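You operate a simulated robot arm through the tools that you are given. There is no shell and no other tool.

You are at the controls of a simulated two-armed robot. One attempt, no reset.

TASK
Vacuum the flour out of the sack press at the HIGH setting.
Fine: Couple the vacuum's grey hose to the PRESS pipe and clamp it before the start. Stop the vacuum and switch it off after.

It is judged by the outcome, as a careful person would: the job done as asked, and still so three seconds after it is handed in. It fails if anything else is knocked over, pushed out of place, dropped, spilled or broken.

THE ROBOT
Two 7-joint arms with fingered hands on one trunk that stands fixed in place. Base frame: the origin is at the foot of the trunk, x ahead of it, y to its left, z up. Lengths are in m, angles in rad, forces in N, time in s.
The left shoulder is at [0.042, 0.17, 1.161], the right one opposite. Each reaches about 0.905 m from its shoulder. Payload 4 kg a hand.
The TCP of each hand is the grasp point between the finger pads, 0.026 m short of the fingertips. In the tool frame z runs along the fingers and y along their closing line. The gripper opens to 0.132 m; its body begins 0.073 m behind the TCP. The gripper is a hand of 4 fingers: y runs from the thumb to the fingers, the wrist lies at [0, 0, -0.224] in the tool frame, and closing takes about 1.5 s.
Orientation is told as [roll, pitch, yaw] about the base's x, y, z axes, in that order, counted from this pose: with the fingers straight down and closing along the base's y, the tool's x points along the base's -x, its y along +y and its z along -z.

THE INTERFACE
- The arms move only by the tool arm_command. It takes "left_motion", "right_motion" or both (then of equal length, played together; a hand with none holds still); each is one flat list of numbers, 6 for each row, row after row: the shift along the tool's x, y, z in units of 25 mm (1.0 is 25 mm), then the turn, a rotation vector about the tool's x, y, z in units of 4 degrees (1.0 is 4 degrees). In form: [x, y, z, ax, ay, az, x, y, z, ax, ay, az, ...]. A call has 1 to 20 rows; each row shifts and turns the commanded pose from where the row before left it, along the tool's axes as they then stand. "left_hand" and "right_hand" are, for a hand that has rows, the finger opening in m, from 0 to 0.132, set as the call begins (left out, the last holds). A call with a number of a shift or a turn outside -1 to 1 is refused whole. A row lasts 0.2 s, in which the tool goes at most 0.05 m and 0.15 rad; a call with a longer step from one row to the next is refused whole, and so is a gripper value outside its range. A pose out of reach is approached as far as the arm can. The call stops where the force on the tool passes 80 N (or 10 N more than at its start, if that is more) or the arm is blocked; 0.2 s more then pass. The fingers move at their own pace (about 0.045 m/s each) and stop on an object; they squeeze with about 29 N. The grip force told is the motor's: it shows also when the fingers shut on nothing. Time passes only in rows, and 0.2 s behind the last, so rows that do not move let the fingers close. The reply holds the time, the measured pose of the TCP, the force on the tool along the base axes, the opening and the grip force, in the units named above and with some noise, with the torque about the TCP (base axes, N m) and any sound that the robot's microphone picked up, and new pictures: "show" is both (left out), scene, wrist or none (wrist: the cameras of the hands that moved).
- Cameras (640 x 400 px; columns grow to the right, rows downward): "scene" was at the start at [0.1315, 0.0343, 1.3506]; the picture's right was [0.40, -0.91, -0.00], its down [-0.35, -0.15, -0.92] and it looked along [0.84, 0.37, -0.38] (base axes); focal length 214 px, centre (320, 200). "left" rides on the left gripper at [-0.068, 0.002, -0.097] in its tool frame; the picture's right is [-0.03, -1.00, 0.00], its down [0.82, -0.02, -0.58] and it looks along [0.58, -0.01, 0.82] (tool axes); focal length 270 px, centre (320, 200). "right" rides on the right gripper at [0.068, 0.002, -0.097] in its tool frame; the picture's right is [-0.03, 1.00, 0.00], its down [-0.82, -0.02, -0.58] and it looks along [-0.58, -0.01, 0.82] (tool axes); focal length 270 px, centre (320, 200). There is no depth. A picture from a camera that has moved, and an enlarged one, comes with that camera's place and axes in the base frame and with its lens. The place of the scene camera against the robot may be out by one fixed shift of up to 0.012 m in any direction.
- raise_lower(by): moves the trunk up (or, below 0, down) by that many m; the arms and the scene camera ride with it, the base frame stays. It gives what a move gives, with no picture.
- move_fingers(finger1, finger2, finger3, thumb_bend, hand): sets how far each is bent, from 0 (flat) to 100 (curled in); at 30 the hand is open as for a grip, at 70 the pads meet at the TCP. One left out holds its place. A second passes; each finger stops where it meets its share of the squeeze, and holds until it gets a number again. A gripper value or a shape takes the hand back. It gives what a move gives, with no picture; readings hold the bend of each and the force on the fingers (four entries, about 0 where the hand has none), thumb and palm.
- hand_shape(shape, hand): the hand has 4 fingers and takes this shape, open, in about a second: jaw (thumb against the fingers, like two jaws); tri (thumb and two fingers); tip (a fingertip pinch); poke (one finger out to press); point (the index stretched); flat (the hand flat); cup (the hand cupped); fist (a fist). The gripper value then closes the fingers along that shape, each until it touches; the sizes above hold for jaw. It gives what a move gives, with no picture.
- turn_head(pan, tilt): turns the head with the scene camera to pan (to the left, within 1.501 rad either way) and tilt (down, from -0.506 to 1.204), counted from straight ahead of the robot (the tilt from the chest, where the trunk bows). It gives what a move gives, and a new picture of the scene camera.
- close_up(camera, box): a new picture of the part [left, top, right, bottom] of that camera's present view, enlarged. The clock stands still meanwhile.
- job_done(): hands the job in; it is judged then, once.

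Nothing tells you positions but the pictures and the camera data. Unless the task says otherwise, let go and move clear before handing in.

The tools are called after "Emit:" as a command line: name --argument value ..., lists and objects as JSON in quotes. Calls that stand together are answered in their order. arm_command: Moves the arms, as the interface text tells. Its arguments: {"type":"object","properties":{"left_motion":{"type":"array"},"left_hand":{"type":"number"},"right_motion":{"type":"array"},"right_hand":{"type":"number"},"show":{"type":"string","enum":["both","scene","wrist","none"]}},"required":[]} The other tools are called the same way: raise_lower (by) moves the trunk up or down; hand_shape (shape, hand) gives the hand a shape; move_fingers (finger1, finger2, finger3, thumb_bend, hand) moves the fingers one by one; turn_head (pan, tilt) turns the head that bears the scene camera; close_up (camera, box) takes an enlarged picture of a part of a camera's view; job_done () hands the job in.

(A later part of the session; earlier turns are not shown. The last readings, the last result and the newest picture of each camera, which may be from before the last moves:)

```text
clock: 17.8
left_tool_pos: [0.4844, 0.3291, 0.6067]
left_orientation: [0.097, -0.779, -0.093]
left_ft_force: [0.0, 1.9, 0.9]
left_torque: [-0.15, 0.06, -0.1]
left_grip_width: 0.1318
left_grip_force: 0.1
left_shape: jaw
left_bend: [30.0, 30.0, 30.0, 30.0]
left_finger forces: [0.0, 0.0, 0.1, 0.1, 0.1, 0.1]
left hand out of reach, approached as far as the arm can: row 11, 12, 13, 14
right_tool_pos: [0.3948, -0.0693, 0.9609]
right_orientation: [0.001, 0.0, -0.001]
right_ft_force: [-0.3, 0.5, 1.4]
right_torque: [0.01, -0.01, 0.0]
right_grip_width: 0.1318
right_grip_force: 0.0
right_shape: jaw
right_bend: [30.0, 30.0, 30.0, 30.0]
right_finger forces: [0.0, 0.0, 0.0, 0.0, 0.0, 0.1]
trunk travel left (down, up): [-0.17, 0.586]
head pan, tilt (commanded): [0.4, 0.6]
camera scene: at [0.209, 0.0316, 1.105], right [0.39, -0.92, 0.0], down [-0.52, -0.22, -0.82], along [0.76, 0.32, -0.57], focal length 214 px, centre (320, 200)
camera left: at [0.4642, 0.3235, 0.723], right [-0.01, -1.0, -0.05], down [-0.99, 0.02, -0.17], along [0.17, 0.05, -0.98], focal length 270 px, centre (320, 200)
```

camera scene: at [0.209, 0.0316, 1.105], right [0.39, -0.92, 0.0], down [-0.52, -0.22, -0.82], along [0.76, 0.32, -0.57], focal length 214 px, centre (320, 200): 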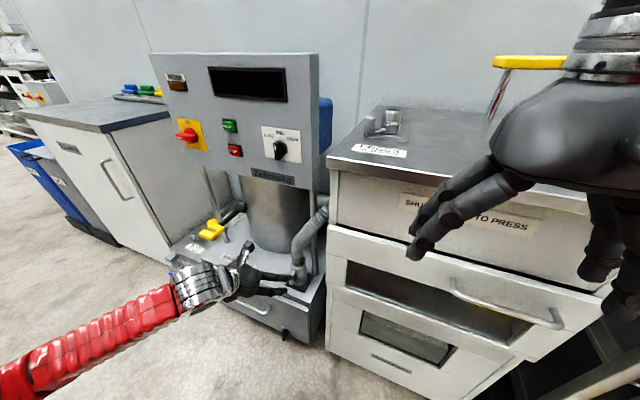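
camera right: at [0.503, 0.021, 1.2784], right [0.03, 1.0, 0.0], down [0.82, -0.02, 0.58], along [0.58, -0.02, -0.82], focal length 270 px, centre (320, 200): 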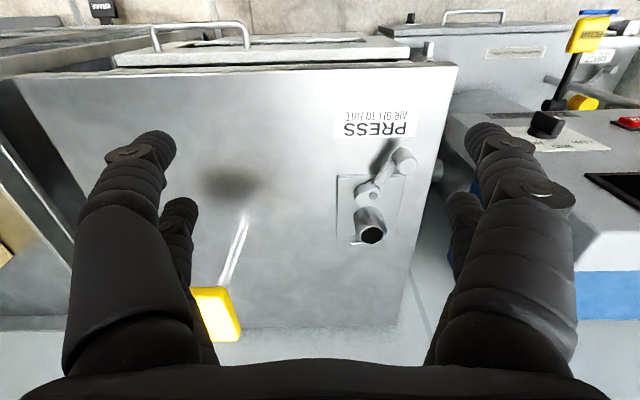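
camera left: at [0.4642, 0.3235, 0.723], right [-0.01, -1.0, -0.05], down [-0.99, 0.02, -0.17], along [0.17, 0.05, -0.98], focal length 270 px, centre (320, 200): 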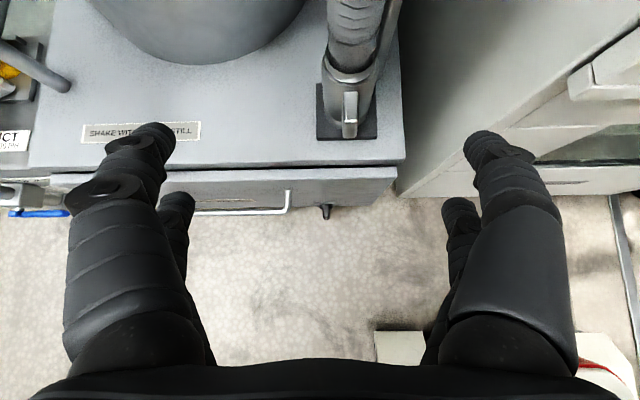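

The left hand is now in front of the parked cuff (slightly tilted, since the arm was folded tight); from here I take the cuff axis at about [0.645, 0.302]. I'll straighten the tilt and close in along the finger direction.

Emit:
arm_command --left_motion '[0, 0, 0, 0.457, 0, -0.944, 0, -0.28, 0.815, 0, 0, 0, 0, -0.28, 0.815, 0, 0, 0, 0, -0.28, 0.815, 0, 0, 0, 0, -0.28, 0.815, 0, 0, 0]'

Emit:
close_up --camera "left" --box '[260, 0, 420, 160]'

Emit:
close_up --camera "scene" --box '[240, 190, 340, 310]'

```text
clock: 19.0
left_tool_pos: [0.5042, 0.3052, 0.5803]
left_orientation: [-0.098, -0.78, 0.094]
left_ft_force: [1.5, 0.1, -0.3]
left_torque: [0.0, 0.02, -0.03]
left_grip_width: 0.1319
left_grip_force: 0.0
left_shape: jaw
left_bend: [30.0, 30.0, 30.0, 30.0]
left_finger forces: [0.0, 0.0, 0.0, 0.0, 0.0, 0.0]
left hand out of reach, approached as far as the arm can: row 3, 4, 5
right_tool_pos: [0.3953, -0.0714, 0.961]
right_orientation: [0.0, -0.001, 0.0]
right_ft_force: [0.8, -0.6, 0.5]
right_torque: [-0.01, 0.02, 0.03]
right_grip_width: 0.1318
right_grip_force: 0.0
right_shape: jaw
right_bend: [30.0, 30.0, 30.0, 30.0]
right_finger forces: [0.0, 0.1, 0.1, 0.0, 0.1, 0.0]
trunk travel left (down, up): [-0.17, 0.586]
head pan, tilt (commanded): [0.4, 0.6]
camera scene: at [0.2096, 0.0311, 1.1049], right [0.39, -0.92, 0.0], down [-0.52, -0.22, -0.82], along [0.76, 0.32, -0.57], focal length 214 px, centre (320, 200)
camera left: at [0.484, 0.3143, 0.6964], right [0.04, -1.0, 0.09], down [-0.98, -0.06, -0.16], along [0.17, -0.08, -0.98], focal length 270 px, centre (320, 200)
```

scene: 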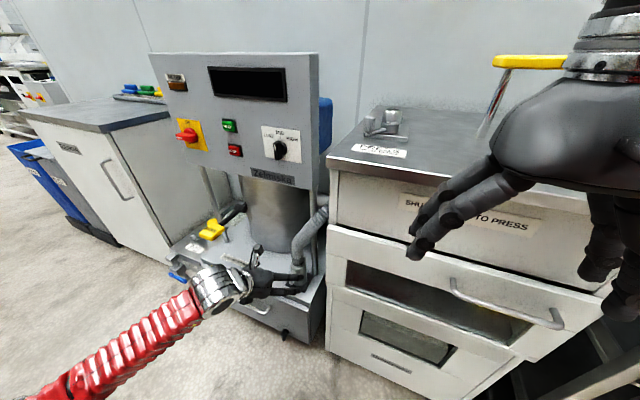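
left: 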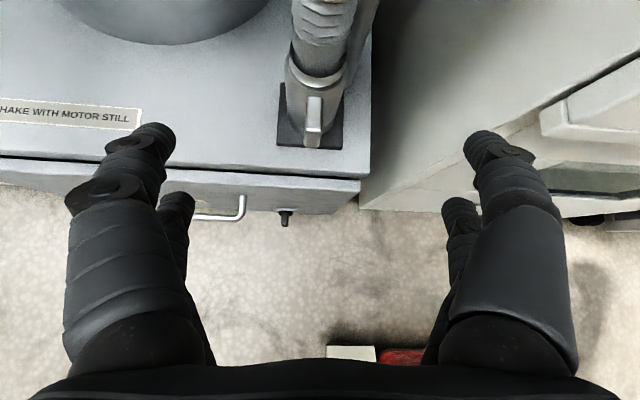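

```text
2.50 times, centred on (340, 80) of left
camera zoom: at [0.484, 0.3143, 0.6964], right [0.04, -1.0, 0.09], down [-0.98, -0.06, -0.16], along [0.17, -0.08, -0.98], focal length 676 px, centre (270, 500)
```

zoom: 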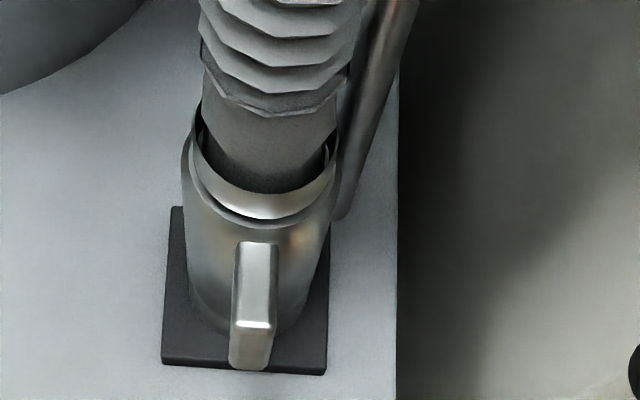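

```text
3.33 times, centred on (290, 250) of scene
camera zoom: at [0.2096, 0.0311, 1.1049], right [0.39, -0.92, 0.0], down [-0.52, -0.22, -0.82], along [0.76, 0.32, -0.57], focal length 715 px, centre (420, 33)
```

zoom: 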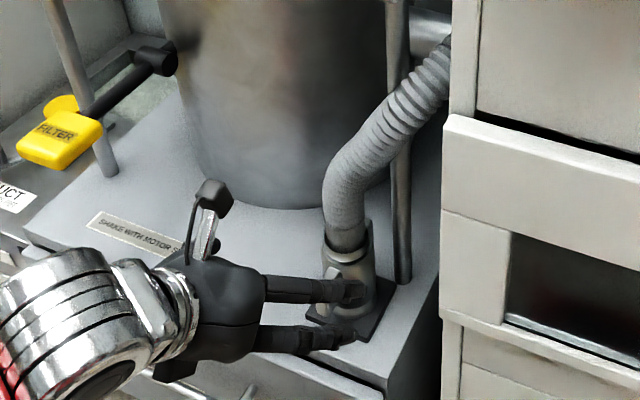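

The arm is folded too tightly here and the hand came out slightly twisted (my commands ride on the commanded pose, not the measured one). I'll undo that twist and move forward where the arm is more extended.

Emit:
arm_command --left_motion '[0, 0, 0, -0.457, 0, 0.944, -0.7, 0.68, 0.48, 0, 0, 0, -0.7, 0.68, 0.48, 0, 0, 0, 0, 0, 0, 0, 0, 0]' --show "wrist"

```text
clock: 20.0
left_tool_pos: [0.5438, 0.3396, 0.5846]
left_orientation: [-0.098, -0.78, 0.095]
left_ft_force: [0.3, 0.8, -0.2]
left_torque: [0.02, -0.01, 0.0]
left_grip_width: 0.1318
left_grip_force: 0.1
left_shape: jaw
left_bend: [30.0, 30.0, 30.0, 30.0]
left_finger forces: [0.1, 0.0, 0.0, 0.0, 0.0, 0.1]
left hand out of reach, approached as far as the arm can: row 1
right_tool_pos: [0.3952, -0.0698, 0.9624]
right_orientation: [0.001, 0.001, 0.0]
right_ft_force: [-0.3, -0.5, -0.1]
right_torque: [-0.02, 0.01, -0.02]
right_grip_width: 0.1317
right_grip_force: 0.0
right_shape: jaw
right_bend: [30.0, 30.0, 30.0, 30.0]
right_finger forces: [0.0, 0.0, 0.0, 0.1, 0.0, 0.0]
trunk travel left (down, up): [-0.17, 0.586]
head pan, tilt (commanded): [0.4, 0.6]
camera left: at [0.525, 0.3496, 0.7015], right [0.04, -1.0, 0.09], down [-0.98, -0.06, -0.16], along [0.17, -0.08, -0.98], focal length 270 px, centre (320, 200)
```

left: 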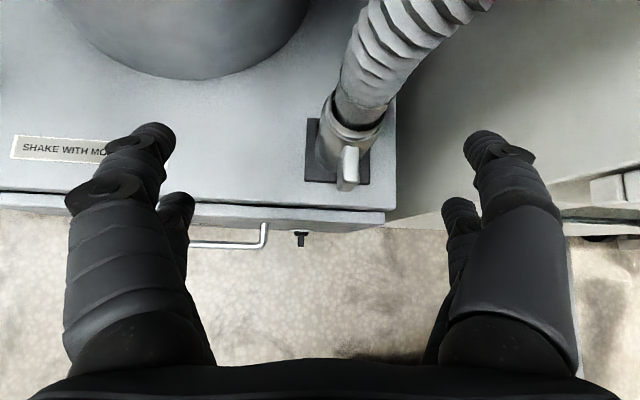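

Emit:
arm_command --left_motion '[0, 0, 0, -0.457, 0, 0.944, 0, 0, 0, 0, 0, 0]' --show "none"

```text
clock: 20.6
left_tool_pos: [0.5458, 0.3401, 0.5843]
left_orientation: [0.001, -0.783, 0.001]
left_ft_force: [-0.1, 0.1, 0.1]
left_torque: [0.0, 0.01, -0.01]
left_grip_width: 0.1318
left_grip_force: 0.1
left_shape: jaw
left_bend: [30.0, 30.0, 30.0, 30.0]
left_finger forces: [0.0, 0.0, 0.1, 0.0, 0.1, 0.1]
right_tool_pos: [0.3944, -0.0702, 0.9615]
right_orientation: [-0.001, 0.001, 0.0]
right_ft_force: [-0.2, -0.4, -0.2]
right_torque: [-0.01, -0.01, 0.01]
right_grip_width: 0.132
right_grip_force: 0.1
right_shape: jaw
right_bend: [30.0, 30.0, 30.0, 30.0]
right_finger forces: [0.0, 0.0, 0.0, 0.1, 0.0, 0.0]
trunk travel left (down, up): [-0.17, 0.586]
head pan, tilt (commanded): [0.4, 0.6]
```

Emit:
arm_command --left_motion '[0.35, -0.49, 0.5, 0, 0, 0, 0.35, -0.49, 0.5, 0, 0, 0, 0.35, -0.49, 0.5, 0, 0, 0]' --show "both"

```text
clock: 21.4
left_tool_pos: [0.5493, 0.3234, 0.5619]
left_orientation: [0.0, -0.784, 0.0]
left_ft_force: [-0.1, -0.4, -0.5]
left_torque: [0.04, 0.03, 0.02]
left_grip_width: 0.1319
left_grip_force: 0.0
left_shape: jaw
left_bend: [30.0, 30.0, 30.0, 30.0]
left_finger forces: [0.0, 0.1, 0.0, 0.0, 0.1, 0.0]
left hand out of reach, approached as far as the arm can: row 2, 3
right_tool_pos: [0.3943, -0.0701, 0.9618]
right_orientation: [0.001, 0.002, 0.0]
right_ft_force: [0.7, -0.4, 0.8]
right_torque: [0.03, -0.04, -0.02]
right_grip_width: 0.1319
right_grip_force: 0.2
right_shape: jaw
right_bend: [30.0, 30.0, 30.0, 30.0]
right_finger forces: [0.1, 0.0, 0.1, 0.1, 0.0, 0.0]
trunk travel left (down, up): [-0.17, 0.586]
head pan, tilt (commanded): [0.4, 0.6]
camera scene: at [0.2097, 0.0311, 1.1048], right [0.39, -0.92, 0.0], down [-0.52, -0.22, -0.82], along [0.76, 0.32, -0.57], focal length 214 px, centre (320, 200)
camera left: at [0.5287, 0.324, 0.6796], right [0.02, -1.0, 0.02], down [-0.99, -0.02, -0.17], along [0.17, -0.01, -0.99], focal length 270 px, centre (320, 200)
```

scene: 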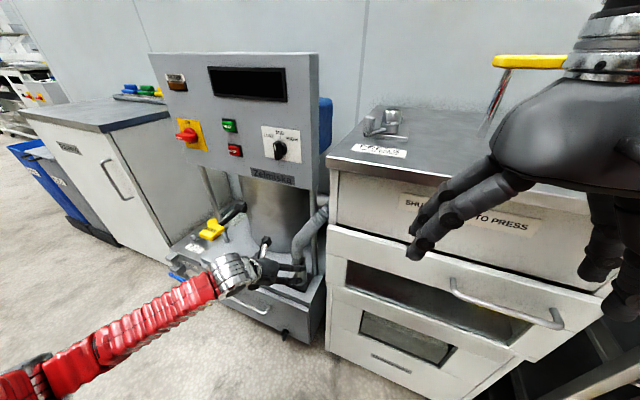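
left: 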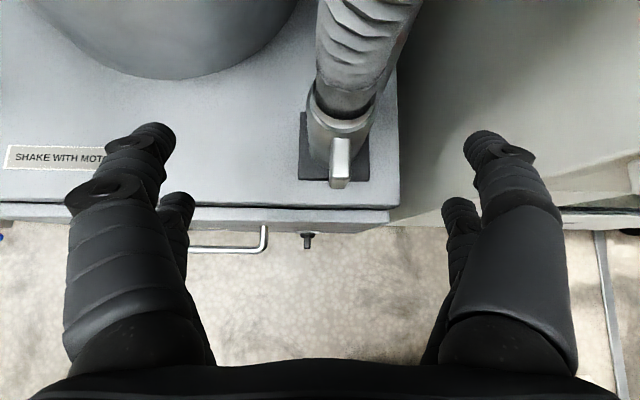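

The arm is hitting a joint limit because the shoulder is too low; I'll raise the trunk somewhat so the arm can reach down more naturally.

Emit:
raise_lower --by 0.14

Emit:
arm_command --left_motion '[0.707, -0.2, 0.707, 0, 0, 0, 0.707, -0.2, 0.707, 0, 0, 0, 0.707, -0.2, 0.707, 0, 0, 0, 0.707, -0.2, 0.707, 0, 0, 0]' --show "both"

```text
clock: 23.1
left_tool_pos: [0.5476, 0.3224, 0.7019]
left_orientation: [-0.002, -0.784, 0.0]
left_ft_force: [0.8, -0.1, -0.5]
left_torque: [0.03, 0.05, 0.0]
left_grip_width: 0.1318
left_grip_force: 0.1
left_shape: jaw
left_bend: [30.0, 30.0, 30.0, 30.0]
left_finger forces: [0.0, 0.0, 0.0, 0.1, 0.1, 0.1]
right_tool_pos: [0.3948, -0.0704, 1.1007]
right_orientation: [0.0, 0.003, 0.001]
right_ft_force: [-0.4, -0.8, -0.3]
right_torque: [0.02, 0.02, -0.02]
right_grip_width: 0.132
right_grip_force: 0.1
right_shape: jaw
right_bend: [30.0, 30.0, 30.0, 30.0]
right_finger forces: [0.0, 0.0, 0.0, 0.1, 0.0, 0.0]
trunk travel left (down, up): [-0.31, 0.446]
head pan, tilt (commanded): [0.4, 0.6]
```

```text
clock: 24.1
left_tool_pos: [0.5454, 0.3224, 0.6649]
left_orientation: [-0.009, -0.798, -0.01]
left_ft_force: [0.0, 0.1, 0.2]
left_torque: [0.02, 0.01, -0.04]
left_grip_width: 0.1318
left_grip_force: 0.0
left_shape: jaw
left_bend: [30.0, 30.0, 30.0, 30.0]
left_finger forces: [0.0, 0.0, 0.1, 0.0, 0.0, 0.0]
left hand out of reach, approached as far as the arm can: row 2, 3, 4
right_tool_pos: [0.3944, -0.0715, 1.1018]
right_orientation: [0.0, 0.001, -0.001]
right_ft_force: [0.6, -0.5, 1.1]
right_torque: [0.04, -0.03, -0.01]
right_grip_width: 0.132
right_grip_force: 0.1
right_shape: jaw
right_bend: [30.0, 30.0, 30.0, 30.0]
right_finger forces: [0.1, 0.1, 0.0, 0.1, 0.1, 0.0]
trunk travel left (down, up): [-0.31, 0.446]
head pan, tilt (commanded): [0.4, 0.6]
camera scene: at [0.1506, 0.0303, 1.2504], right [0.39, -0.92, 0.0], down [-0.52, -0.22, -0.83], along [0.76, 0.32, -0.56], focal length 214 px, centre (320, 200)
camera left: at [0.5245, 0.3259, 0.7825], right [0.0, -1.0, 0.03], down [-0.98, -0.01, -0.18], along [0.18, -0.03, -0.98], focal length 270 px, centre (320, 200)
```

scene: 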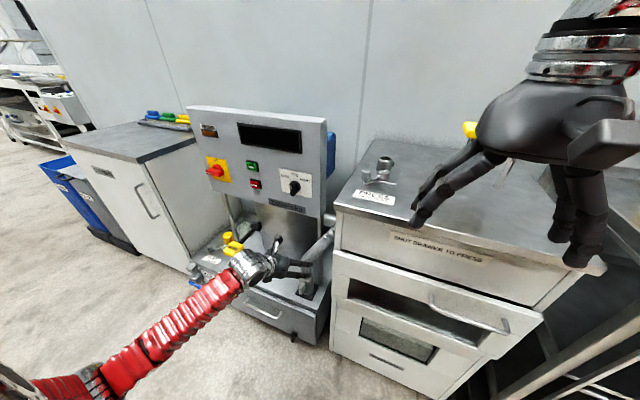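
left: 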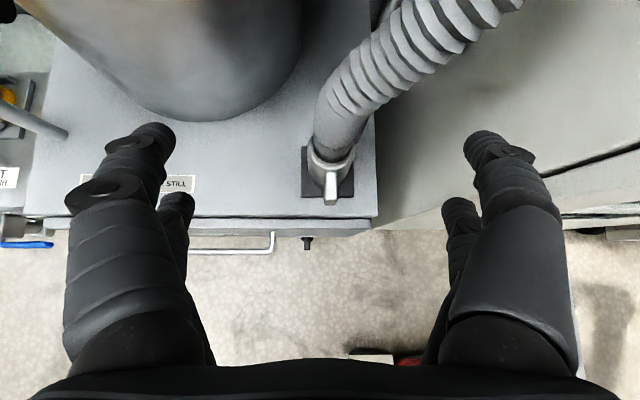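

The elbow has dropped below the hand, so the wrist is at its limit. I'll lift the hand back up in front of the panel and re-posture it with fingers pointing down so the elbow comes out and up.

Emit:
arm_command --left_motion '[-0.72, 0.473, -0.977, 0, 0, 0, -0.72, 0.473, -0.977, 0, 0, 0, -0.72, 0.473, -0.977, 0, 0, 0, -0.72, 0.473, -0.977, 0, 0, 0, -0.72, 0.473, -0.977, 0, 0, 0, -0.72, 0.473, -0.977, 0, 0, 0, -0.72, 0.473, -0.977, 0, 0, 0, -0.72, 0.473, -0.977, 0, 0, 0, -0.72, 0.473, -0.977, 0, 0, 0, -0.72, 0.473, -0.977, 0, 0, 0, -0.72, 0.473, -0.977, 0, 0, 0]' --show "none"

Emit:
arm_command --left_motion '[0, 0, 0, 0, 1, 0, 0, 0, 0, 0, 1, 0, 0, 0, 0, 0, 1, 0, 0, 0, 0, 0, 1, 0, 0, 0, 0, 0, 1, 0, 0, 0, 0, 0, 1, 0, 0, 0, 0, 0, 1, 0, 0, 0, 0, 0, 1, 0, 0, 0, 0, 0, 1, 0, 0, 0, 0, 0, 1, 0, 0, 0, 0, 0, 1, 0]' --show "scene"

```text
clock: 26.5
left_tool_pos: [0.4967, 0.4536, 0.9958]
left_orientation: [0.001, -0.786, -0.001]
left_ft_force: [-0.3, -0.1, 0.8]
left_torque: [0.0, -0.01, -0.01]
left_grip_width: 0.1317
left_grip_force: 0.1
left_shape: jaw
left_bend: [30.0, 30.0, 30.0, 30.0]
left_finger forces: [0.1, 0.0, 0.0, 0.0, 0.0, 0.0]
right_tool_pos: [0.395, -0.0696, 1.1019]
right_orientation: [0.0, 0.0, 0.001]
right_ft_force: [0.2, -0.3, 0.4]
right_torque: [0.03, -0.03, 0.02]
right_grip_width: 0.132
right_grip_force: 0.0
right_shape: jaw
right_bend: [30.0, 30.0, 30.0, 30.0]
right_finger forces: [0.1, 0.0, 0.0, 0.0, 0.0, 0.0]
trunk travel left (down, up): [-0.31, 0.446]
head pan, tilt (commanded): [0.4, 0.6]
```

```text
clock: 28.9
left_tool_pos: [0.4965, 0.4527, 0.994]
left_orientation: [0.0, -0.015, 0.001]
left_ft_force: [-0.6, -0.4, 0.2]
left_torque: [0.03, -0.02, 0.01]
left_grip_width: 0.1319
left_grip_force: 0.0
left_shape: jaw
left_bend: [30.0, 30.0, 30.0, 30.0]
left_finger forces: [0.0, 0.0, 0.0, 0.1, 0.1, 0.0]
right_tool_pos: [0.3947, -0.0706, 1.1008]
right_orientation: [0.0, 0.001, -0.001]
right_ft_force: [0.5, -0.2, 0.5]
right_torque: [0.01, 0.0, 0.04]
right_grip_width: 0.1317
right_grip_force: 0.0
right_shape: jaw
right_bend: [30.0, 30.0, 30.0, 30.0]
right_finger forces: [0.0, 0.1, 0.0, 0.0, 0.0, 0.0]
trunk travel left (down, up): [-0.31, 0.446]
head pan, tilt (commanded): [0.4, 0.6]
camera scene: at [0.1517, 0.031, 1.2503], right [0.39, -0.92, 0.0], down [-0.52, -0.22, -0.82], along [0.76, 0.32, -0.57], focal length 214 px, centre (320, 200)
```

scene: 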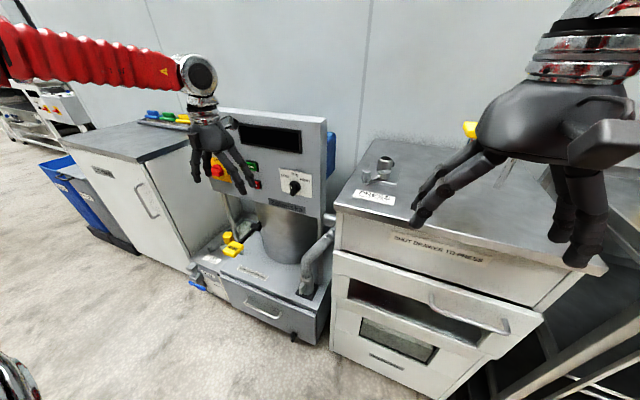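

Emit:
arm_command --left_motion '[0, -0.17, 0.97, 0, 0, 0, 0, -0.17, 0.97, 0, 0, 0, 0, -0.17, 0.97, 0, 0, 0, 0, -0.17, 0.97, 0, 0, 0, 0, -0.17, 0.97, 0, 0, 0, 0, -0.17, 0.97, 0, 0, 0, 0, -0.17, 0.97, 0, 0, 0, 0, -0.17, 0.97, 0, 0, 0, 0, -0.17, 0.97, 0, 0, 0, 0, -0.17, 0.97, 0, 0, 0, 0, -0.17, 0.97, 0, 0, 0, 0, -0.17, 0.97, 0, 0, 0, 0, -0.17, 0.97, 0, 0, 0, 0, -0.17, 0.97, 0, 0, 0]' --show "scene"

```text
clock: 31.9
left_tool_pos: [0.5029, 0.393, 0.6547]
left_orientation: [0.001, -0.014, 0.0]
left_ft_force: [-0.9, -0.9, -0.6]
left_torque: [0.03, 0.01, 0.02]
left_grip_width: 0.1321
left_grip_force: 0.1
left_shape: jaw
left_bend: [30.0, 30.0, 30.0, 30.0]
left_finger forces: [0.0, 0.0, 0.0, 0.0, 0.0, 0.0]
right_tool_pos: [0.3947, -0.0707, 1.1005]
right_orientation: [-0.001, 0.003, 0.0]
right_ft_force: [-0.1, -0.9, 0.6]
right_torque: [-0.01, 0.01, 0.05]
right_grip_width: 0.1318
right_grip_force: 0.0
right_shape: jaw
right_bend: [30.0, 30.0, 30.0, 30.0]
right_finger forces: [0.0, 0.1, 0.1, 0.1, 0.0, 0.0]
trunk travel left (down, up): [-0.31, 0.446]
head pan, tilt (commanded): [0.4, 0.6]
camera scene: at [0.1518, 0.0312, 1.2503], right [0.39, -0.92, 0.0], down [-0.52, -0.22, -0.82], along [0.76, 0.32, -0.57], focal length 214 px, centre (320, 200)
```

scene: 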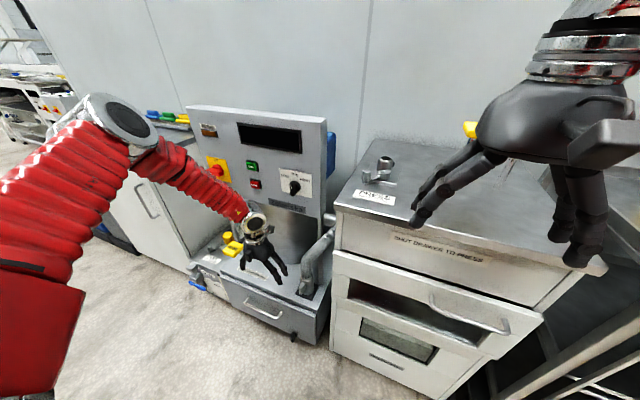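

The elbow is now up and out with the fingers pointing down, as wanted. I'll pitch the hand to 45° while moving toward the pre-grasp point in front of the cuff.

Emit:
arm_command --left_motion '[-0.146, -0.327, 0.364, 0, -1, 0, -0.12, -0.327, 0.373, 0, -1, 0, -0.094, -0.327, 0.38, 0, -1, 0, -0.067, -0.327, 0.386, 0, -1, 0, -0.04, -0.327, 0.389, 0, -1, 0, -0.013, -0.327, 0.392, 0, -1, 0, 0.015, -0.327, 0.391, 0, -1, 0, 0.042, -0.327, 0.389, 0, -1, 0, 0.069, -0.327, 0.385, 0, -1, 0, 0.096, -0.327, 0.38, 0, -1, 0, 0.122, -0.327, 0.372, 0, -1, 0]' --show "both"

```text
clock: 34.3
left_tool_pos: [0.5824, 0.3007, 0.7264]
left_orientation: [0.005, -0.763, 0.0]
left_ft_force: [-0.8, 0.2, -0.4]
left_torque: [0.02, 0.0, 0.01]
left_grip_width: 0.1321
left_grip_force: 0.1
left_shape: jaw
left_bend: [30.0, 30.0, 30.0, 30.0]
left_finger forces: [0.1, 0.1, 0.1, 0.0, 0.1, 0.0]
left hand out of reach, approached as far as the arm can: row 6, 7, 8, 9, 10, 11
right_tool_pos: [0.3957, -0.0699, 1.1025]
right_orientation: [0.0, 0.002, 0.0]
right_ft_force: [-0.1, -0.1, 0.0]
right_torque: [-0.01, 0.02, 0.02]
right_grip_width: 0.1318
right_grip_force: 0.1
right_shape: jaw
right_bend: [30.0, 30.0, 30.0, 30.0]
right_finger forces: [0.0, 0.0, 0.0, 0.0, 0.1, 0.1]
trunk travel left (down, up): [-0.31, 0.446]
head pan, tilt (commanded): [0.4, 0.6]
camera scene: at [0.1514, 0.0309, 1.2504], right [0.39, -0.92, 0.0], down [-0.52, -0.22, -0.82], along [0.76, 0.32, -0.57], focal length 214 px, centre (320, 200)
camera left: at [0.5643, 0.3026, 0.8436], right [0.02, -1.0, 0.01], down [-0.99, -0.02, -0.15], along [0.15, -0.01, -0.99], focal length 270 px, centre (320, 200)
```

scene: 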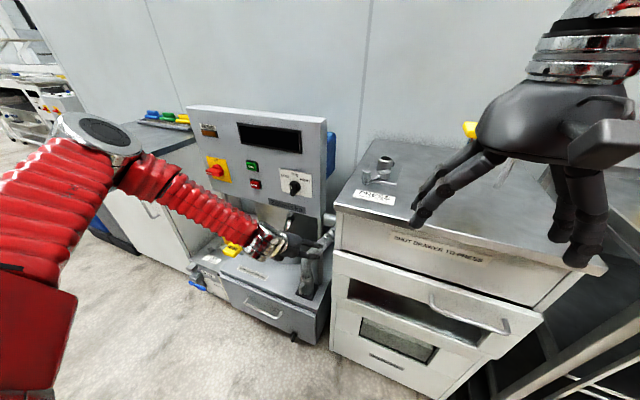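
left: 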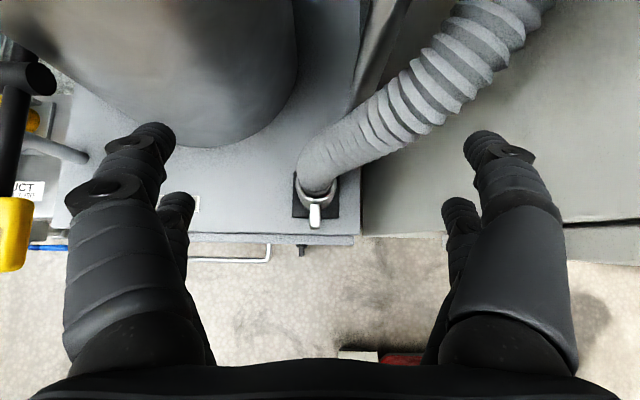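

The arm stopped short again, still folded. I'll back away, point the fingers down again, and descend with the arm more extended, so that the final pitch can be done around a nearly straight arm.

Emit:
arm_command --left_motion '[0.707, 0, -0.707, 0, 0, 0, 0.707, 0, -0.707, 0, 0, 0, 0.707, 0, -0.707, 0, 0, 0, 0.707, 0, -0.707, 0, 0, 0, 0, 0, 0, 0, 1, 0, 0, 0, 0, 0, 1, 0, 0, 0, 0, 0, 1, 0, 0, 0, 0, 0, 1, 0, 0, 0, 0, 0, 1, 0, 0, 0, 0, 0, 1, 0, 0, 0, 0, 0, 1, 0, 0, 0, 0, 0, 1, 0, 0, 0, 0, 0, 1, 0, 0, 0, 0, 0, 1, 0, 0, 0, 0, 0, 1, 0]' --show "scene"

```text
clock: 37.5
left_tool_pos: [0.5003, 0.3017, 0.7698]
left_orientation: [0.0, -0.014, 0.001]
left_ft_force: [0.9, 0.6, 0.7]
left_torque: [0.01, 0.0, 0.01]
left_grip_width: 0.1318
left_grip_force: 0.0
left_shape: jaw
left_bend: [30.0, 30.0, 30.0, 30.0]
left_finger forces: [0.0, 0.0, 0.1, 0.0, 0.0, 0.0]
left hand out of reach, approached as far as the arm can: row 1, 2, 3, 4
right_tool_pos: [0.3955, -0.0706, 1.1005]
right_orientation: [0.0, 0.002, 0.002]
right_ft_force: [0.2, -0.4, 0.3]
right_torque: [-0.02, -0.01, -0.03]
right_grip_width: 0.1319
right_grip_force: 0.0
right_shape: jaw
right_bend: [30.0, 30.0, 30.0, 30.0]
right_finger forces: [0.1, 0.0, 0.0, 0.0, 0.0, 0.0]
trunk travel left (down, up): [-0.31, 0.446]
head pan, tilt (commanded): [0.4, 0.6]
camera scene: at [0.1516, 0.0311, 1.2503], right [0.39, -0.92, 0.0], down [-0.52, -0.22, -0.82], along [0.76, 0.32, -0.57], focal length 214 px, centre (320, 200)
```

scene: 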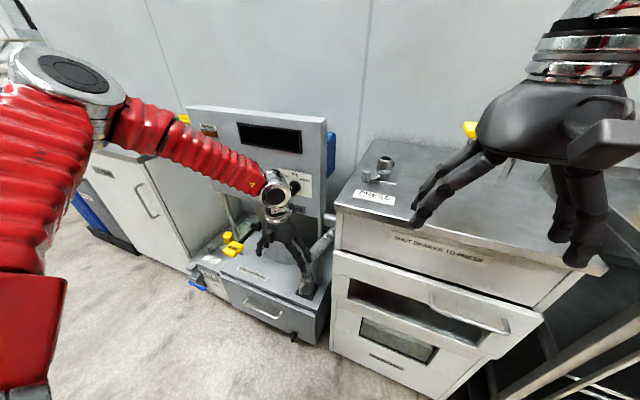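

Emit:
arm_command --left_motion '[0, 0, 0.953, 0, 0, 0, 0, 0, 0.953, 0, 0, 0, 0, 0, 0.953, 0, 0, 0, 0, 0, 0.953, 0, 0, 0, 0, 0, 0.953, 0, 0, 0, 0, 0, 0.953, 0, 0, 0, 0, 0, 0.953, 0, 0, 0, 0, 0, 0.953, 0, 0, 0, 0, 0, 0.953, 0, 0, 0, 0, 0, 0.953, 0, 0, 0, 0, 0, 0.953, 0, 0, 0, 0, 0, 0.953, 0, 0, 0, 0, 0, 0.953, 0, 0, 0]' --show "both"

```text
clock: 40.3
left_tool_pos: [0.4519, 0.35, 0.6012]
left_orientation: [0.0, -0.017, 0.0]
left_ft_force: [0.9, 0.5, 0.0]
left_torque: [-0.01, -0.02, 0.01]
left_grip_width: 0.1321
left_grip_force: 0.1
left_shape: jaw
left_bend: [30.0, 30.0, 30.0, 30.0]
left_finger forces: [0.0, 0.0, 0.0, 0.1, 0.1, 0.0]
left hand out of reach, approached as far as the arm can: row 6, 7, 8, 9, 10, 11, 12, 13
right_tool_pos: [0.3939, -0.0696, 1.101]
right_orientation: [0.0, 0.001, 0.001]
right_ft_force: [0.1, -0.1, -0.5]
right_torque: [-0.05, 0.02, -0.02]
right_grip_width: 0.1321
right_grip_force: 0.0
right_shape: jaw
right_bend: [30.0, 30.0, 30.0, 30.0]
right_finger forces: [0.0, 0.1, 0.0, 0.0, 0.1, 0.0]
trunk travel left (down, up): [-0.31, 0.446]
head pan, tilt (commanded): [0.4, 0.6]
camera scene: at [0.1514, 0.0311, 1.2504], right [0.39, -0.92, 0.0], down [-0.52, -0.22, -0.82], along [0.76, 0.32, -0.57], focal length 214 px, centre (320, 200)
camera left: at [0.519, 0.3508, 0.7004], right [0.03, -1.0, 0.0], down [-0.83, -0.02, 0.56], along [-0.56, -0.02, -0.83], focal length 270 px, centre (320, 200)
```

scene: 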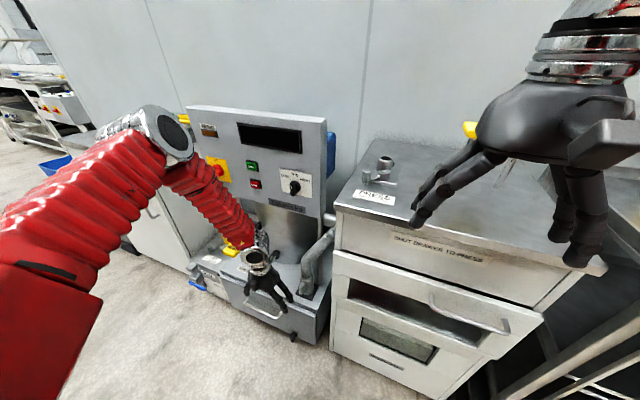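
left: 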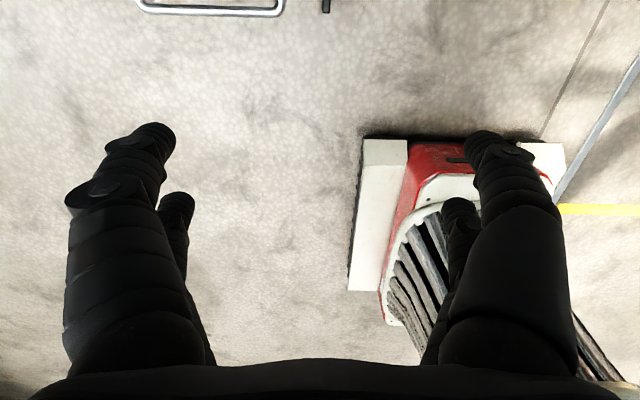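

The wrist seems limited in bending sideways toward the elbow side, so pointing the hand slightly to the right (yaw about -25°) should relax it; the cuff ears still clear the fingers at that angle. I'll apply the yaw and drop the trunk a little.

Emit:
arm_command --left_motion '[0, 0, 0, 0, 0, 1, 0, 0, 0, 0, 0, 1, 0, 0, 0, 0, 0, 1, 0, 0, 0, 0, 0, 1, 0, 0, 0, 0, 0, 1, 0, 0, 0, 0, 0, 1, 0, 0, 0, 0, 0, 0.25]' --show "none"

Emit:
raise_lower --by -0.07

```text
clock: 41.9
left_tool_pos: [0.4514, 0.3496, 0.6027]
left_orientation: [0.008, -0.015, -0.438]
left_ft_force: [0.8, 0.0, 0.0]
left_torque: [0.01, 0.01, -0.03]
left_grip_width: 0.1318
left_grip_force: 0.1
left_shape: jaw
left_bend: [30.0, 30.0, 30.0, 30.0]
left_finger forces: [0.0, 0.0, 0.1, 0.1, 0.1, 0.0]
right_tool_pos: [0.3948, -0.0694, 1.1017]
right_orientation: [0.0, 0.001, 0.0]
right_ft_force: [-1.6, 0.2, 1.3]
right_torque: [-0.02, 0.01, 0.0]
right_grip_width: 0.1319
right_grip_force: 0.1
right_shape: jaw
right_bend: [30.0, 30.0, 30.0, 30.0]
right_finger forces: [0.1, 0.0, 0.0, 0.1, 0.0, 0.1]
trunk travel left (down, up): [-0.31, 0.446]
head pan, tilt (commanded): [0.4, 0.6]
```

```text
clock: 43.0
left_tool_pos: [0.4524, 0.3501, 0.5348]
left_orientation: [0.007, -0.015, -0.436]
left_ft_force: [-1.0, -0.3, -0.3]
left_torque: [-0.04, 0.02, -0.02]
left_grip_width: 0.132
left_grip_force: 0.1
left_shape: jaw
left_bend: [30.0, 30.0, 30.0, 30.0]
left_finger forces: [0.1, 0.0, 0.0, 0.0, 0.1, 0.0]
right_tool_pos: [0.3937, -0.07, 1.0322]
right_orientation: [0.001, 0.0, 0.001]
right_ft_force: [0.2, 0.2, -0.1]
right_torque: [-0.01, -0.02, -0.02]
right_grip_width: 0.1321
right_grip_force: 0.0
right_shape: jaw
right_bend: [30.0, 30.0, 30.0, 30.0]
right_finger forces: [0.1, 0.0, 0.0, 0.1, 0.0, 0.1]
trunk travel left (down, up): [-0.24, 0.516]
head pan, tilt (commanded): [0.4, 0.6]
```

Emit:
arm_command --left_motion '[-0.5, 0, -0.022, 0, -1, 0, -0.5, 0, -0.022, 0, -1, 0, -0.5, 0, -0.022, 0, -1, 0, -0.5, 0, -0.022, 0, -1, 0, -0.5, 0, -0.022, 0, -1, 0, -0.5, 0, -0.022, 0, -1, 0, -0.5, 0, -0.022, 0, -1, 0, -0.5, 0, -0.022, 0, -1, 0, -0.5, 0, -0.022, 0, -1, 0, -0.5, 0, -0.022, 0, -1, 0, -0.5, 0, -0.022, 0, -1, 0]' --show "both"

```text
clock: 45.4
left_tool_pos: [0.5744, 0.3127, 0.6513]
left_orientation: [0.006, -0.778, -0.443]
left_ft_force: [-0.4, 0.4, -0.6]
left_torque: [0.01, -0.02, 0.01]
left_grip_width: 0.1324
left_grip_force: 0.1
left_shape: jaw
left_bend: [30.0, 30.0, 30.0, 30.0]
left_finger forces: [0.0, 0.0, 0.0, 0.0, 0.1, 0.1]
left hand out of reach, approached as far as the arm can: row 8, 9, 10, 11
right_tool_pos: [0.3948, -0.0699, 1.0317]
right_orientation: [0.0, -0.001, -0.002]
right_ft_force: [-0.7, 0.6, 0.7]
right_torque: [0.02, -0.03, 0.01]
right_grip_width: 0.1319
right_grip_force: 0.0
right_shape: jaw
right_bend: [30.0, 30.0, 30.0, 30.0]
right_finger forces: [0.0, 0.0, 0.0, 0.1, 0.0, 0.0]
trunk travel left (down, up): [-0.24, 0.516]
head pan, tilt (commanded): [0.4, 0.6]
camera scene: at [0.1777, 0.0311, 1.1784], right [0.39, -0.92, 0.0], down [-0.52, -0.22, -0.82], along [0.76, 0.32, -0.57], focal length 214 px, centre (320, 200)
camera left: at [0.5571, 0.3214, 0.7682], right [-0.41, -0.91, 0.01], down [-0.9, 0.4, -0.16], along [0.14, -0.08, -0.99], focal length 270 px, centre (320, 200)
```

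scene: 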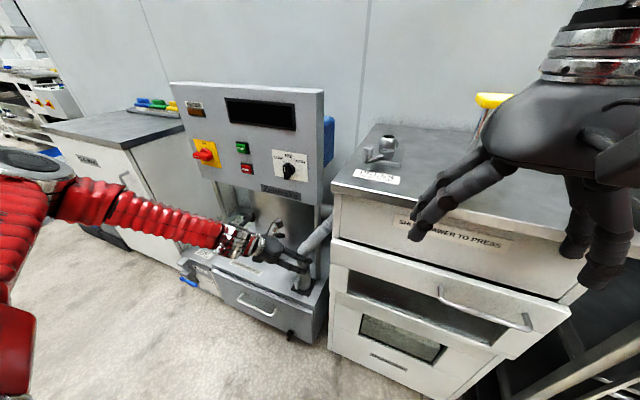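
left: 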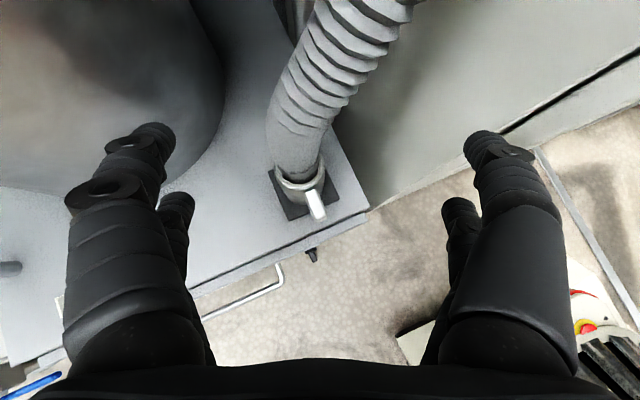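

The wrist looks neutral here yet the arm still cannot go lower with the elbow raised, so I'll switch back to the elbow-low posture but keep the new yaw. First I lift the hand out and pitch it up.

Emit:
raise_lower --by -0.07

Emit:
arm_command --left_motion '[-0.443, 0.228, -0.952, 0, 0, 0, -0.443, 0.228, -0.952, 0, 0, 0, -0.443, 0.228, -0.952, 0, 0, 0, -0.443, 0.228, -0.952, 0, 0, 0, -0.443, 0.228, -0.952, 0, 0, 0, -0.443, 0.228, -0.952, 0, 0, 0, -0.443, 0.228, -0.952, 0, 0, 0, -0.443, 0.228, -0.952, 0, 0, 0, -0.443, 0.228, -0.952, 0, 0, 0, -0.443, 0.228, -0.952, 0, 0, 0, -0.443, 0.228, -0.952, 0, 0, 0, -0.443, 0.228, -0.952, 0, 0, 0, -0.443, 0.228, -0.952, 0, 0, 0, -0.443, 0.228, -0.952, 0, 0, 0, -0.443, 0.228, -0.952, 0, 0, 0, -0.443, 0.228, -0.952, 0, 0, 0, -0.443, 0.228, -0.952, 0, 0, 0]' --show "none"

Emit:
arm_command --left_motion '[0, 0, 0, 0, -1, 0, 0, 0, 0, 0, -1, 0, 0, 0, 0, 0, -1, 0, 0, 0, 0, 0, -1, 0, 0, 0, 0, 0, -1, 0, 0, 0, 0, 0, -1, 0]' --show "scene"

```text
clock: 46.5
left_tool_pos: [0.5735, 0.3114, 0.5815]
left_orientation: [0.01, -0.784, -0.444]
left_ft_force: [-0.3, -0.2, 0.8]
left_torque: [0.03, 0.02, 0.0]
left_grip_width: 0.1318
left_grip_force: 0.0
left_shape: jaw
left_bend: [30.0, 30.0, 30.0, 30.0]
left_finger forces: [0.1, 0.1, 0.0, 0.0, 0.1, 0.1]
right_tool_pos: [0.3951, -0.0712, 0.9633]
right_orientation: [0.001, 0.002, 0.001]
right_ft_force: [-0.2, 0.4, 0.7]
right_torque: [-0.02, 0.01, 0.0]
right_grip_width: 0.1318
right_grip_force: 0.0
right_shape: jaw
right_bend: [30.0, 30.0, 30.0, 30.0]
right_finger forces: [0.1, 0.0, 0.0, 0.1, 0.0, 0.1]
trunk travel left (down, up): [-0.17, 0.586]
head pan, tilt (commanded): [0.4, 0.6]
```

```text
clock: 50.1
left_tool_pos: [0.4763, 0.4622, 1.0017]
left_orientation: [0.009, -0.784, -0.442]
left_ft_force: [0.1, -0.3, 0.5]
left_torque: [0.03, -0.03, -0.04]
left_grip_width: 0.1322
left_grip_force: 0.0
left_shape: jaw
left_bend: [30.0, 30.0, 30.0, 30.0]
left_finger forces: [0.1, 0.0, 0.0, 0.0, 0.0, 0.0]
right_tool_pos: [0.3938, -0.0706, 0.9613]
right_orientation: [-0.001, -0.001, 0.0]
right_ft_force: [-0.3, -0.6, -0.3]
right_torque: [-0.01, -0.01, -0.02]
right_grip_width: 0.1319
right_grip_force: 0.0
right_shape: jaw
right_bend: [30.0, 30.0, 30.0, 30.0]
right_finger forces: [0.0, 0.1, 0.0, 0.0, 0.0, 0.1]
trunk travel left (down, up): [-0.17, 0.586]
head pan, tilt (commanded): [0.4, 0.6]
```

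```text
clock: 51.5
left_tool_pos: [0.4762, 0.4612, 1.0017]
left_orientation: [0.018, -1.203, -0.453]
left_ft_force: [0.3, 1.0, 0.3]
left_torque: [-0.01, 0.02, 0.0]
left_grip_width: 0.1321
left_grip_force: 0.0
left_shape: jaw
left_bend: [30.0, 30.0, 30.0, 30.0]
left_finger forces: [0.0, 0.0, 0.0, 0.0, 0.1, 0.0]
right_tool_pos: [0.3952, -0.0705, 0.9611]
right_orientation: [-0.001, 0.002, -0.002]
right_ft_force: [0.3, 0.3, 0.2]
right_torque: [-0.02, -0.03, -0.03]
right_grip_width: 0.132
right_grip_force: 0.0
right_shape: jaw
right_bend: [30.0, 30.0, 30.0, 30.0]
right_finger forces: [0.1, 0.0, 0.0, 0.0, 0.0, 0.1]
trunk travel left (down, up): [-0.17, 0.586]
head pan, tilt (commanded): [0.4, 0.6]
camera scene: at [0.2097, 0.0312, 1.1048], right [0.39, -0.92, 0.0], down [-0.52, -0.22, -0.82], along [0.76, 0.32, -0.57], focal length 214 px, centre (320, 200)
```

scene: 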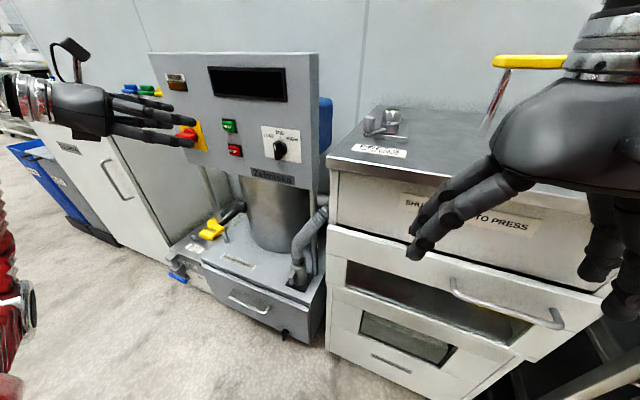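

Emit:
arm_command --left_motion '[0.915, -0.188, 0.59, 0, 0, 0, 0.915, -0.188, 0.59, 0, 0, 0, 0.915, -0.188, 0.59, 0, 0, 0, 0.915, -0.188, 0.59, 0, 0, 0, 0.915, -0.188, 0.59, 0, 0, 0, 0.915, -0.188, 0.59, 0, 0, 0, 0.915, -0.188, 0.59, 0, 0, 0, 0.915, -0.188, 0.59, 0, 0, 0, 0.915, -0.188, 0.59, 0, 0, 0, 0.915, -0.188, 0.59, 0, 0, 0, 0.915, -0.188, 0.59, 0, 0, 0, 0.915, -0.188, 0.59, 0, 0, 0, 0.915, -0.188, 0.59, 0, 0, 0, 0.915, -0.188, 0.59, 0, 0, 0, 0.915, -0.188, 0.59, 0, 0, 0]' --show "both"

```text
clock: 54.7
left_tool_pos: [0.5225, 0.3647, 0.5991]
left_orientation: [0.021, -1.2, -0.454]
left_ft_force: [-0.7, 0.0, -0.9]
left_torque: [0.03, -0.01, 0.0]
left_grip_width: 0.1319
left_grip_force: 0.0
left_shape: jaw
left_bend: [30.0, 30.0, 30.0, 30.0]
left_finger forces: [0.1, 0.0, 0.0, 0.2, 0.0, 0.1]
right_tool_pos: [0.3948, -0.0689, 0.9613]
right_orientation: [0.0, 0.002, 0.0]
right_ft_force: [0.0, 0.0, -0.1]
right_torque: [-0.01, 0.03, -0.02]
right_grip_width: 0.1319
right_grip_force: 0.0
right_shape: jaw
right_bend: [30.0, 30.0, 30.0, 30.0]
right_finger forces: [0.0, 0.0, 0.0, 0.1, 0.0, 0.0]
trunk travel left (down, up): [-0.17, 0.586]
head pan, tilt (commanded): [0.4, 0.6]
camera scene: at [0.2096, 0.0311, 1.1048], right [0.39, -0.92, 0.0], down [-0.52, -0.22, -0.82], along [0.76, 0.32, -0.57], focal length 214 px, centre (320, 200)
camera left: at [0.4638, 0.3935, 0.6992], right [-0.41, -0.91, 0.02], down [-0.76, 0.34, -0.55], along [0.5, -0.24, -0.83], focal length 270 px, centre (320, 200)
```

scene: 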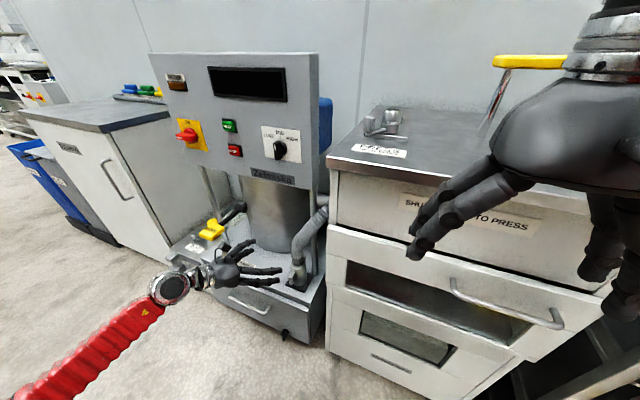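
left: 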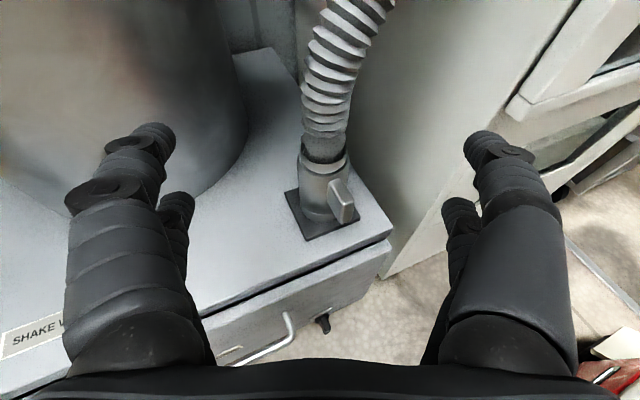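

That posture works without hitting limits. I'll zoom in to pin the cuff's position before closing in.

Emit:
close_up --camera "left" --box '[270, 90, 410, 250]'

Emit:
arm_command --left_motion '[0, 0, 0, 0, 1, 0, 0, 0, 0, 0, 1, 0, 0, 0, 0, 0, 1, 0, 0, 0, 0, 0, 1, 0, 0, 0, 0, 0, 1, 0]' --show "wrist"

```text
2.50 times, centred on (340, 170) of left
camera zoom: at [0.4638, 0.3935, 0.6992], right [-0.41, -0.91, 0.02], down [-0.76, 0.34, -0.55], along [0.5, -0.24, -0.83], focal length 676 px, centre (270, 275)
```

zoom: 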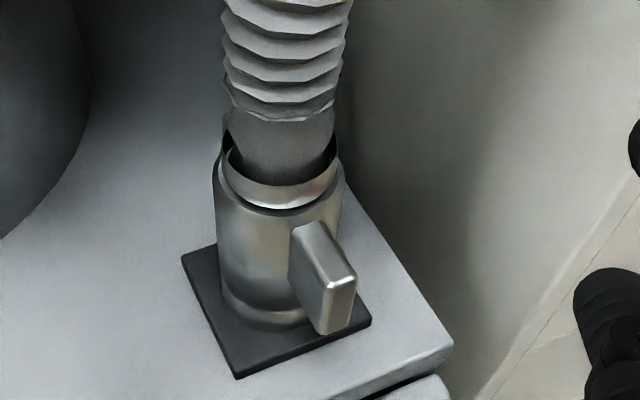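

```text
clock: 55.9
left_tool_pos: [0.5217, 0.3662, 0.5999]
left_orientation: [0.011, -0.852, -0.444]
left_ft_force: [0.0, 0.4, 0.9]
left_torque: [0.0, 0.03, 0.02]
left_grip_width: 0.1319
left_grip_force: 0.1
left_shape: jaw
left_bend: [30.0, 30.0, 30.0, 30.0]
left_finger forces: [0.0, 0.0, 0.0, 0.1, 0.0, 0.1]
right_tool_pos: [0.3944, -0.0707, 0.9612]
right_orientation: [-0.001, 0.002, 0.0]
right_ft_force: [0.1, 1.1, 0.6]
right_torque: [-0.01, 0.0, 0.0]
right_grip_width: 0.132
right_grip_force: 0.0
right_shape: jaw
right_bend: [30.0, 30.0, 30.0, 30.0]
right_finger forces: [0.0, 0.1, 0.1, 0.0, 0.0, 0.1]
trunk travel left (down, up): [-0.17, 0.586]
head pan, tilt (commanded): [0.4, 0.6]
camera left: at [0.4978, 0.3778, 0.7163], right [-0.41, -0.91, 0.01], down [-0.89, 0.39, -0.23], along [0.21, -0.11, -0.97], focal length 270 px, centre (320, 200)
```

left: 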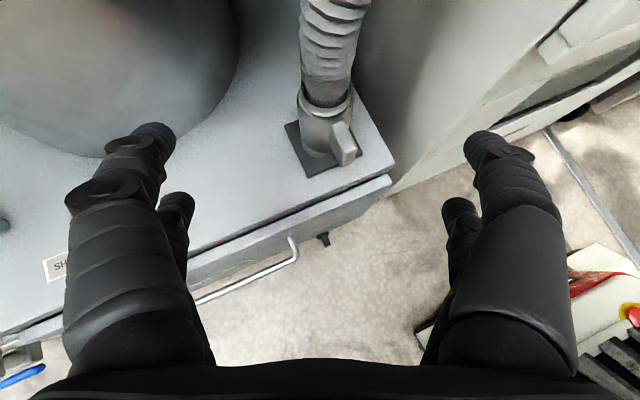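

Cuff axis is about [0.6415, 0.3055], rim at z≈0.478, deck plate z≈0.39. I'll advance half way along the fingers and check the alignment.

Emit:
arm_command --left_motion '[0.2, -0.033, 1, 0, 0, 0, 0.2, -0.033, 1, 0, 0, 0, 0.2, -0.033, 1, 0, 0, 0, 0.2, -0.033, 1, 0, 0, 0]' --show "both"

Emit:
close_up --camera "left" --box '[200, 0, 520, 240]'

Emit:
close_up --camera "scene" --box '[230, 200, 340, 310]'

```text
clock: 56.9
left_tool_pos: [0.5777, 0.3362, 0.5195]
left_orientation: [0.012, -0.852, -0.443]
left_ft_force: [0.6, -0.6, 1.1]
left_torque: [-0.02, 0.04, 0.01]
left_grip_width: 0.1319
left_grip_force: 0.1
left_shape: jaw
left_bend: [30.0, 30.0, 30.0, 30.0]
left_finger forces: [0.1, 0.0, 0.1, 0.0, 0.0, 0.1]
right_tool_pos: [0.3951, -0.0714, 0.961]
right_orientation: [0.0, 0.002, 0.001]
right_ft_force: [0.3, -0.2, 0.5]
right_torque: [0.0, -0.01, 0.01]
right_grip_width: 0.1319
right_grip_force: 0.0
right_shape: jaw
right_bend: [30.0, 30.0, 30.0, 30.0]
right_finger forces: [0.0, 0.1, 0.1, 0.1, 0.1, 0.0]
trunk travel left (down, up): [-0.17, 0.586]
head pan, tilt (commanded): [0.4, 0.6]
camera scene: at [0.2098, 0.0311, 1.1048], right [0.39, -0.92, 0.0], down [-0.52, -0.22, -0.82], along [0.76, 0.32, -0.57], focal length 214 px, centre (320, 200)
camera left: at [0.5534, 0.3489, 0.6347], right [-0.41, -0.91, 0.01], down [-0.89, 0.39, -0.23], along [0.21, -0.11, -0.97], focal length 270 px, centre (320, 200)
```

scene: 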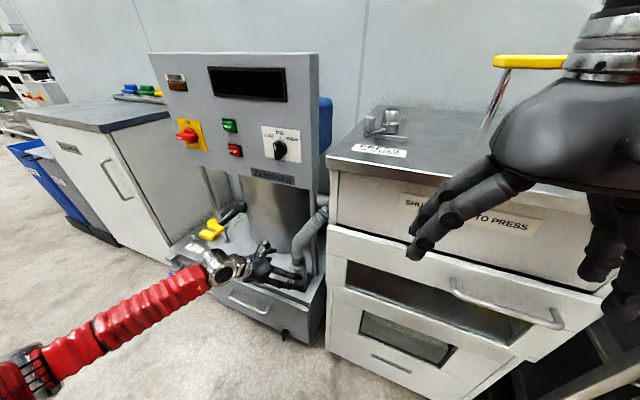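
left: 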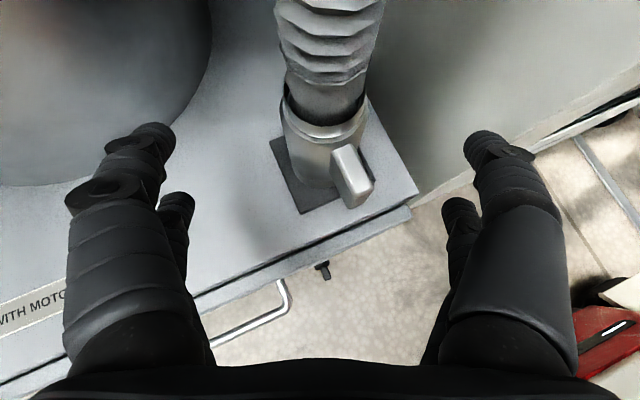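

```text
1.67 times, centred on (360, 120) of left
camera zoom: at [0.5534, 0.3489, 0.6347], right [-0.41, -0.91, 0.01], down [-0.89, 0.39, -0.23], along [0.21, -0.11, -0.97], focal length 450 px, centre (253, 333)
```

zoom: 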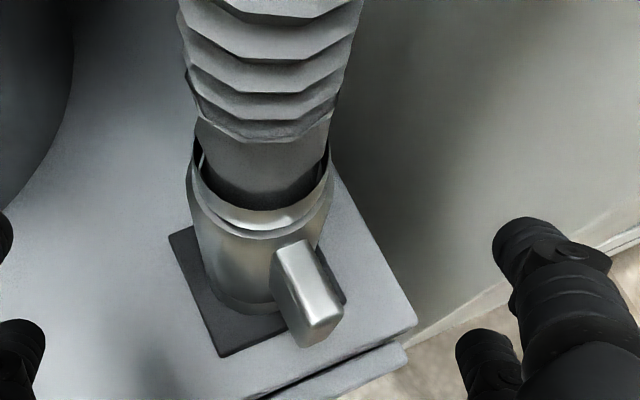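

```text
3.64 times, centred on (285, 255) of scene
camera zoom: at [0.2098, 0.0311, 1.1048], right [0.39, -0.92, 0.0], down [-0.52, -0.22, -0.82], along [0.76, 0.32, -0.57], focal length 780 px, centre (447, 0)
```

zoom: 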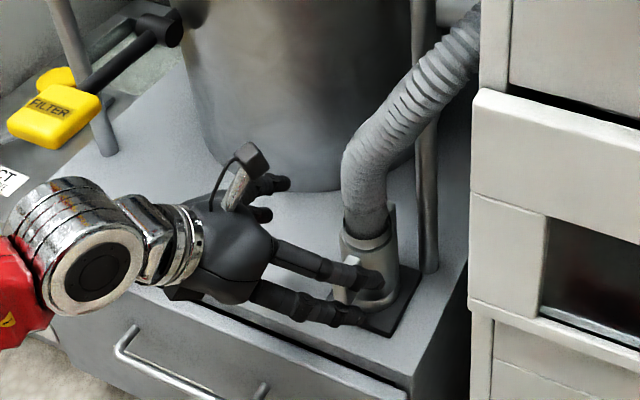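

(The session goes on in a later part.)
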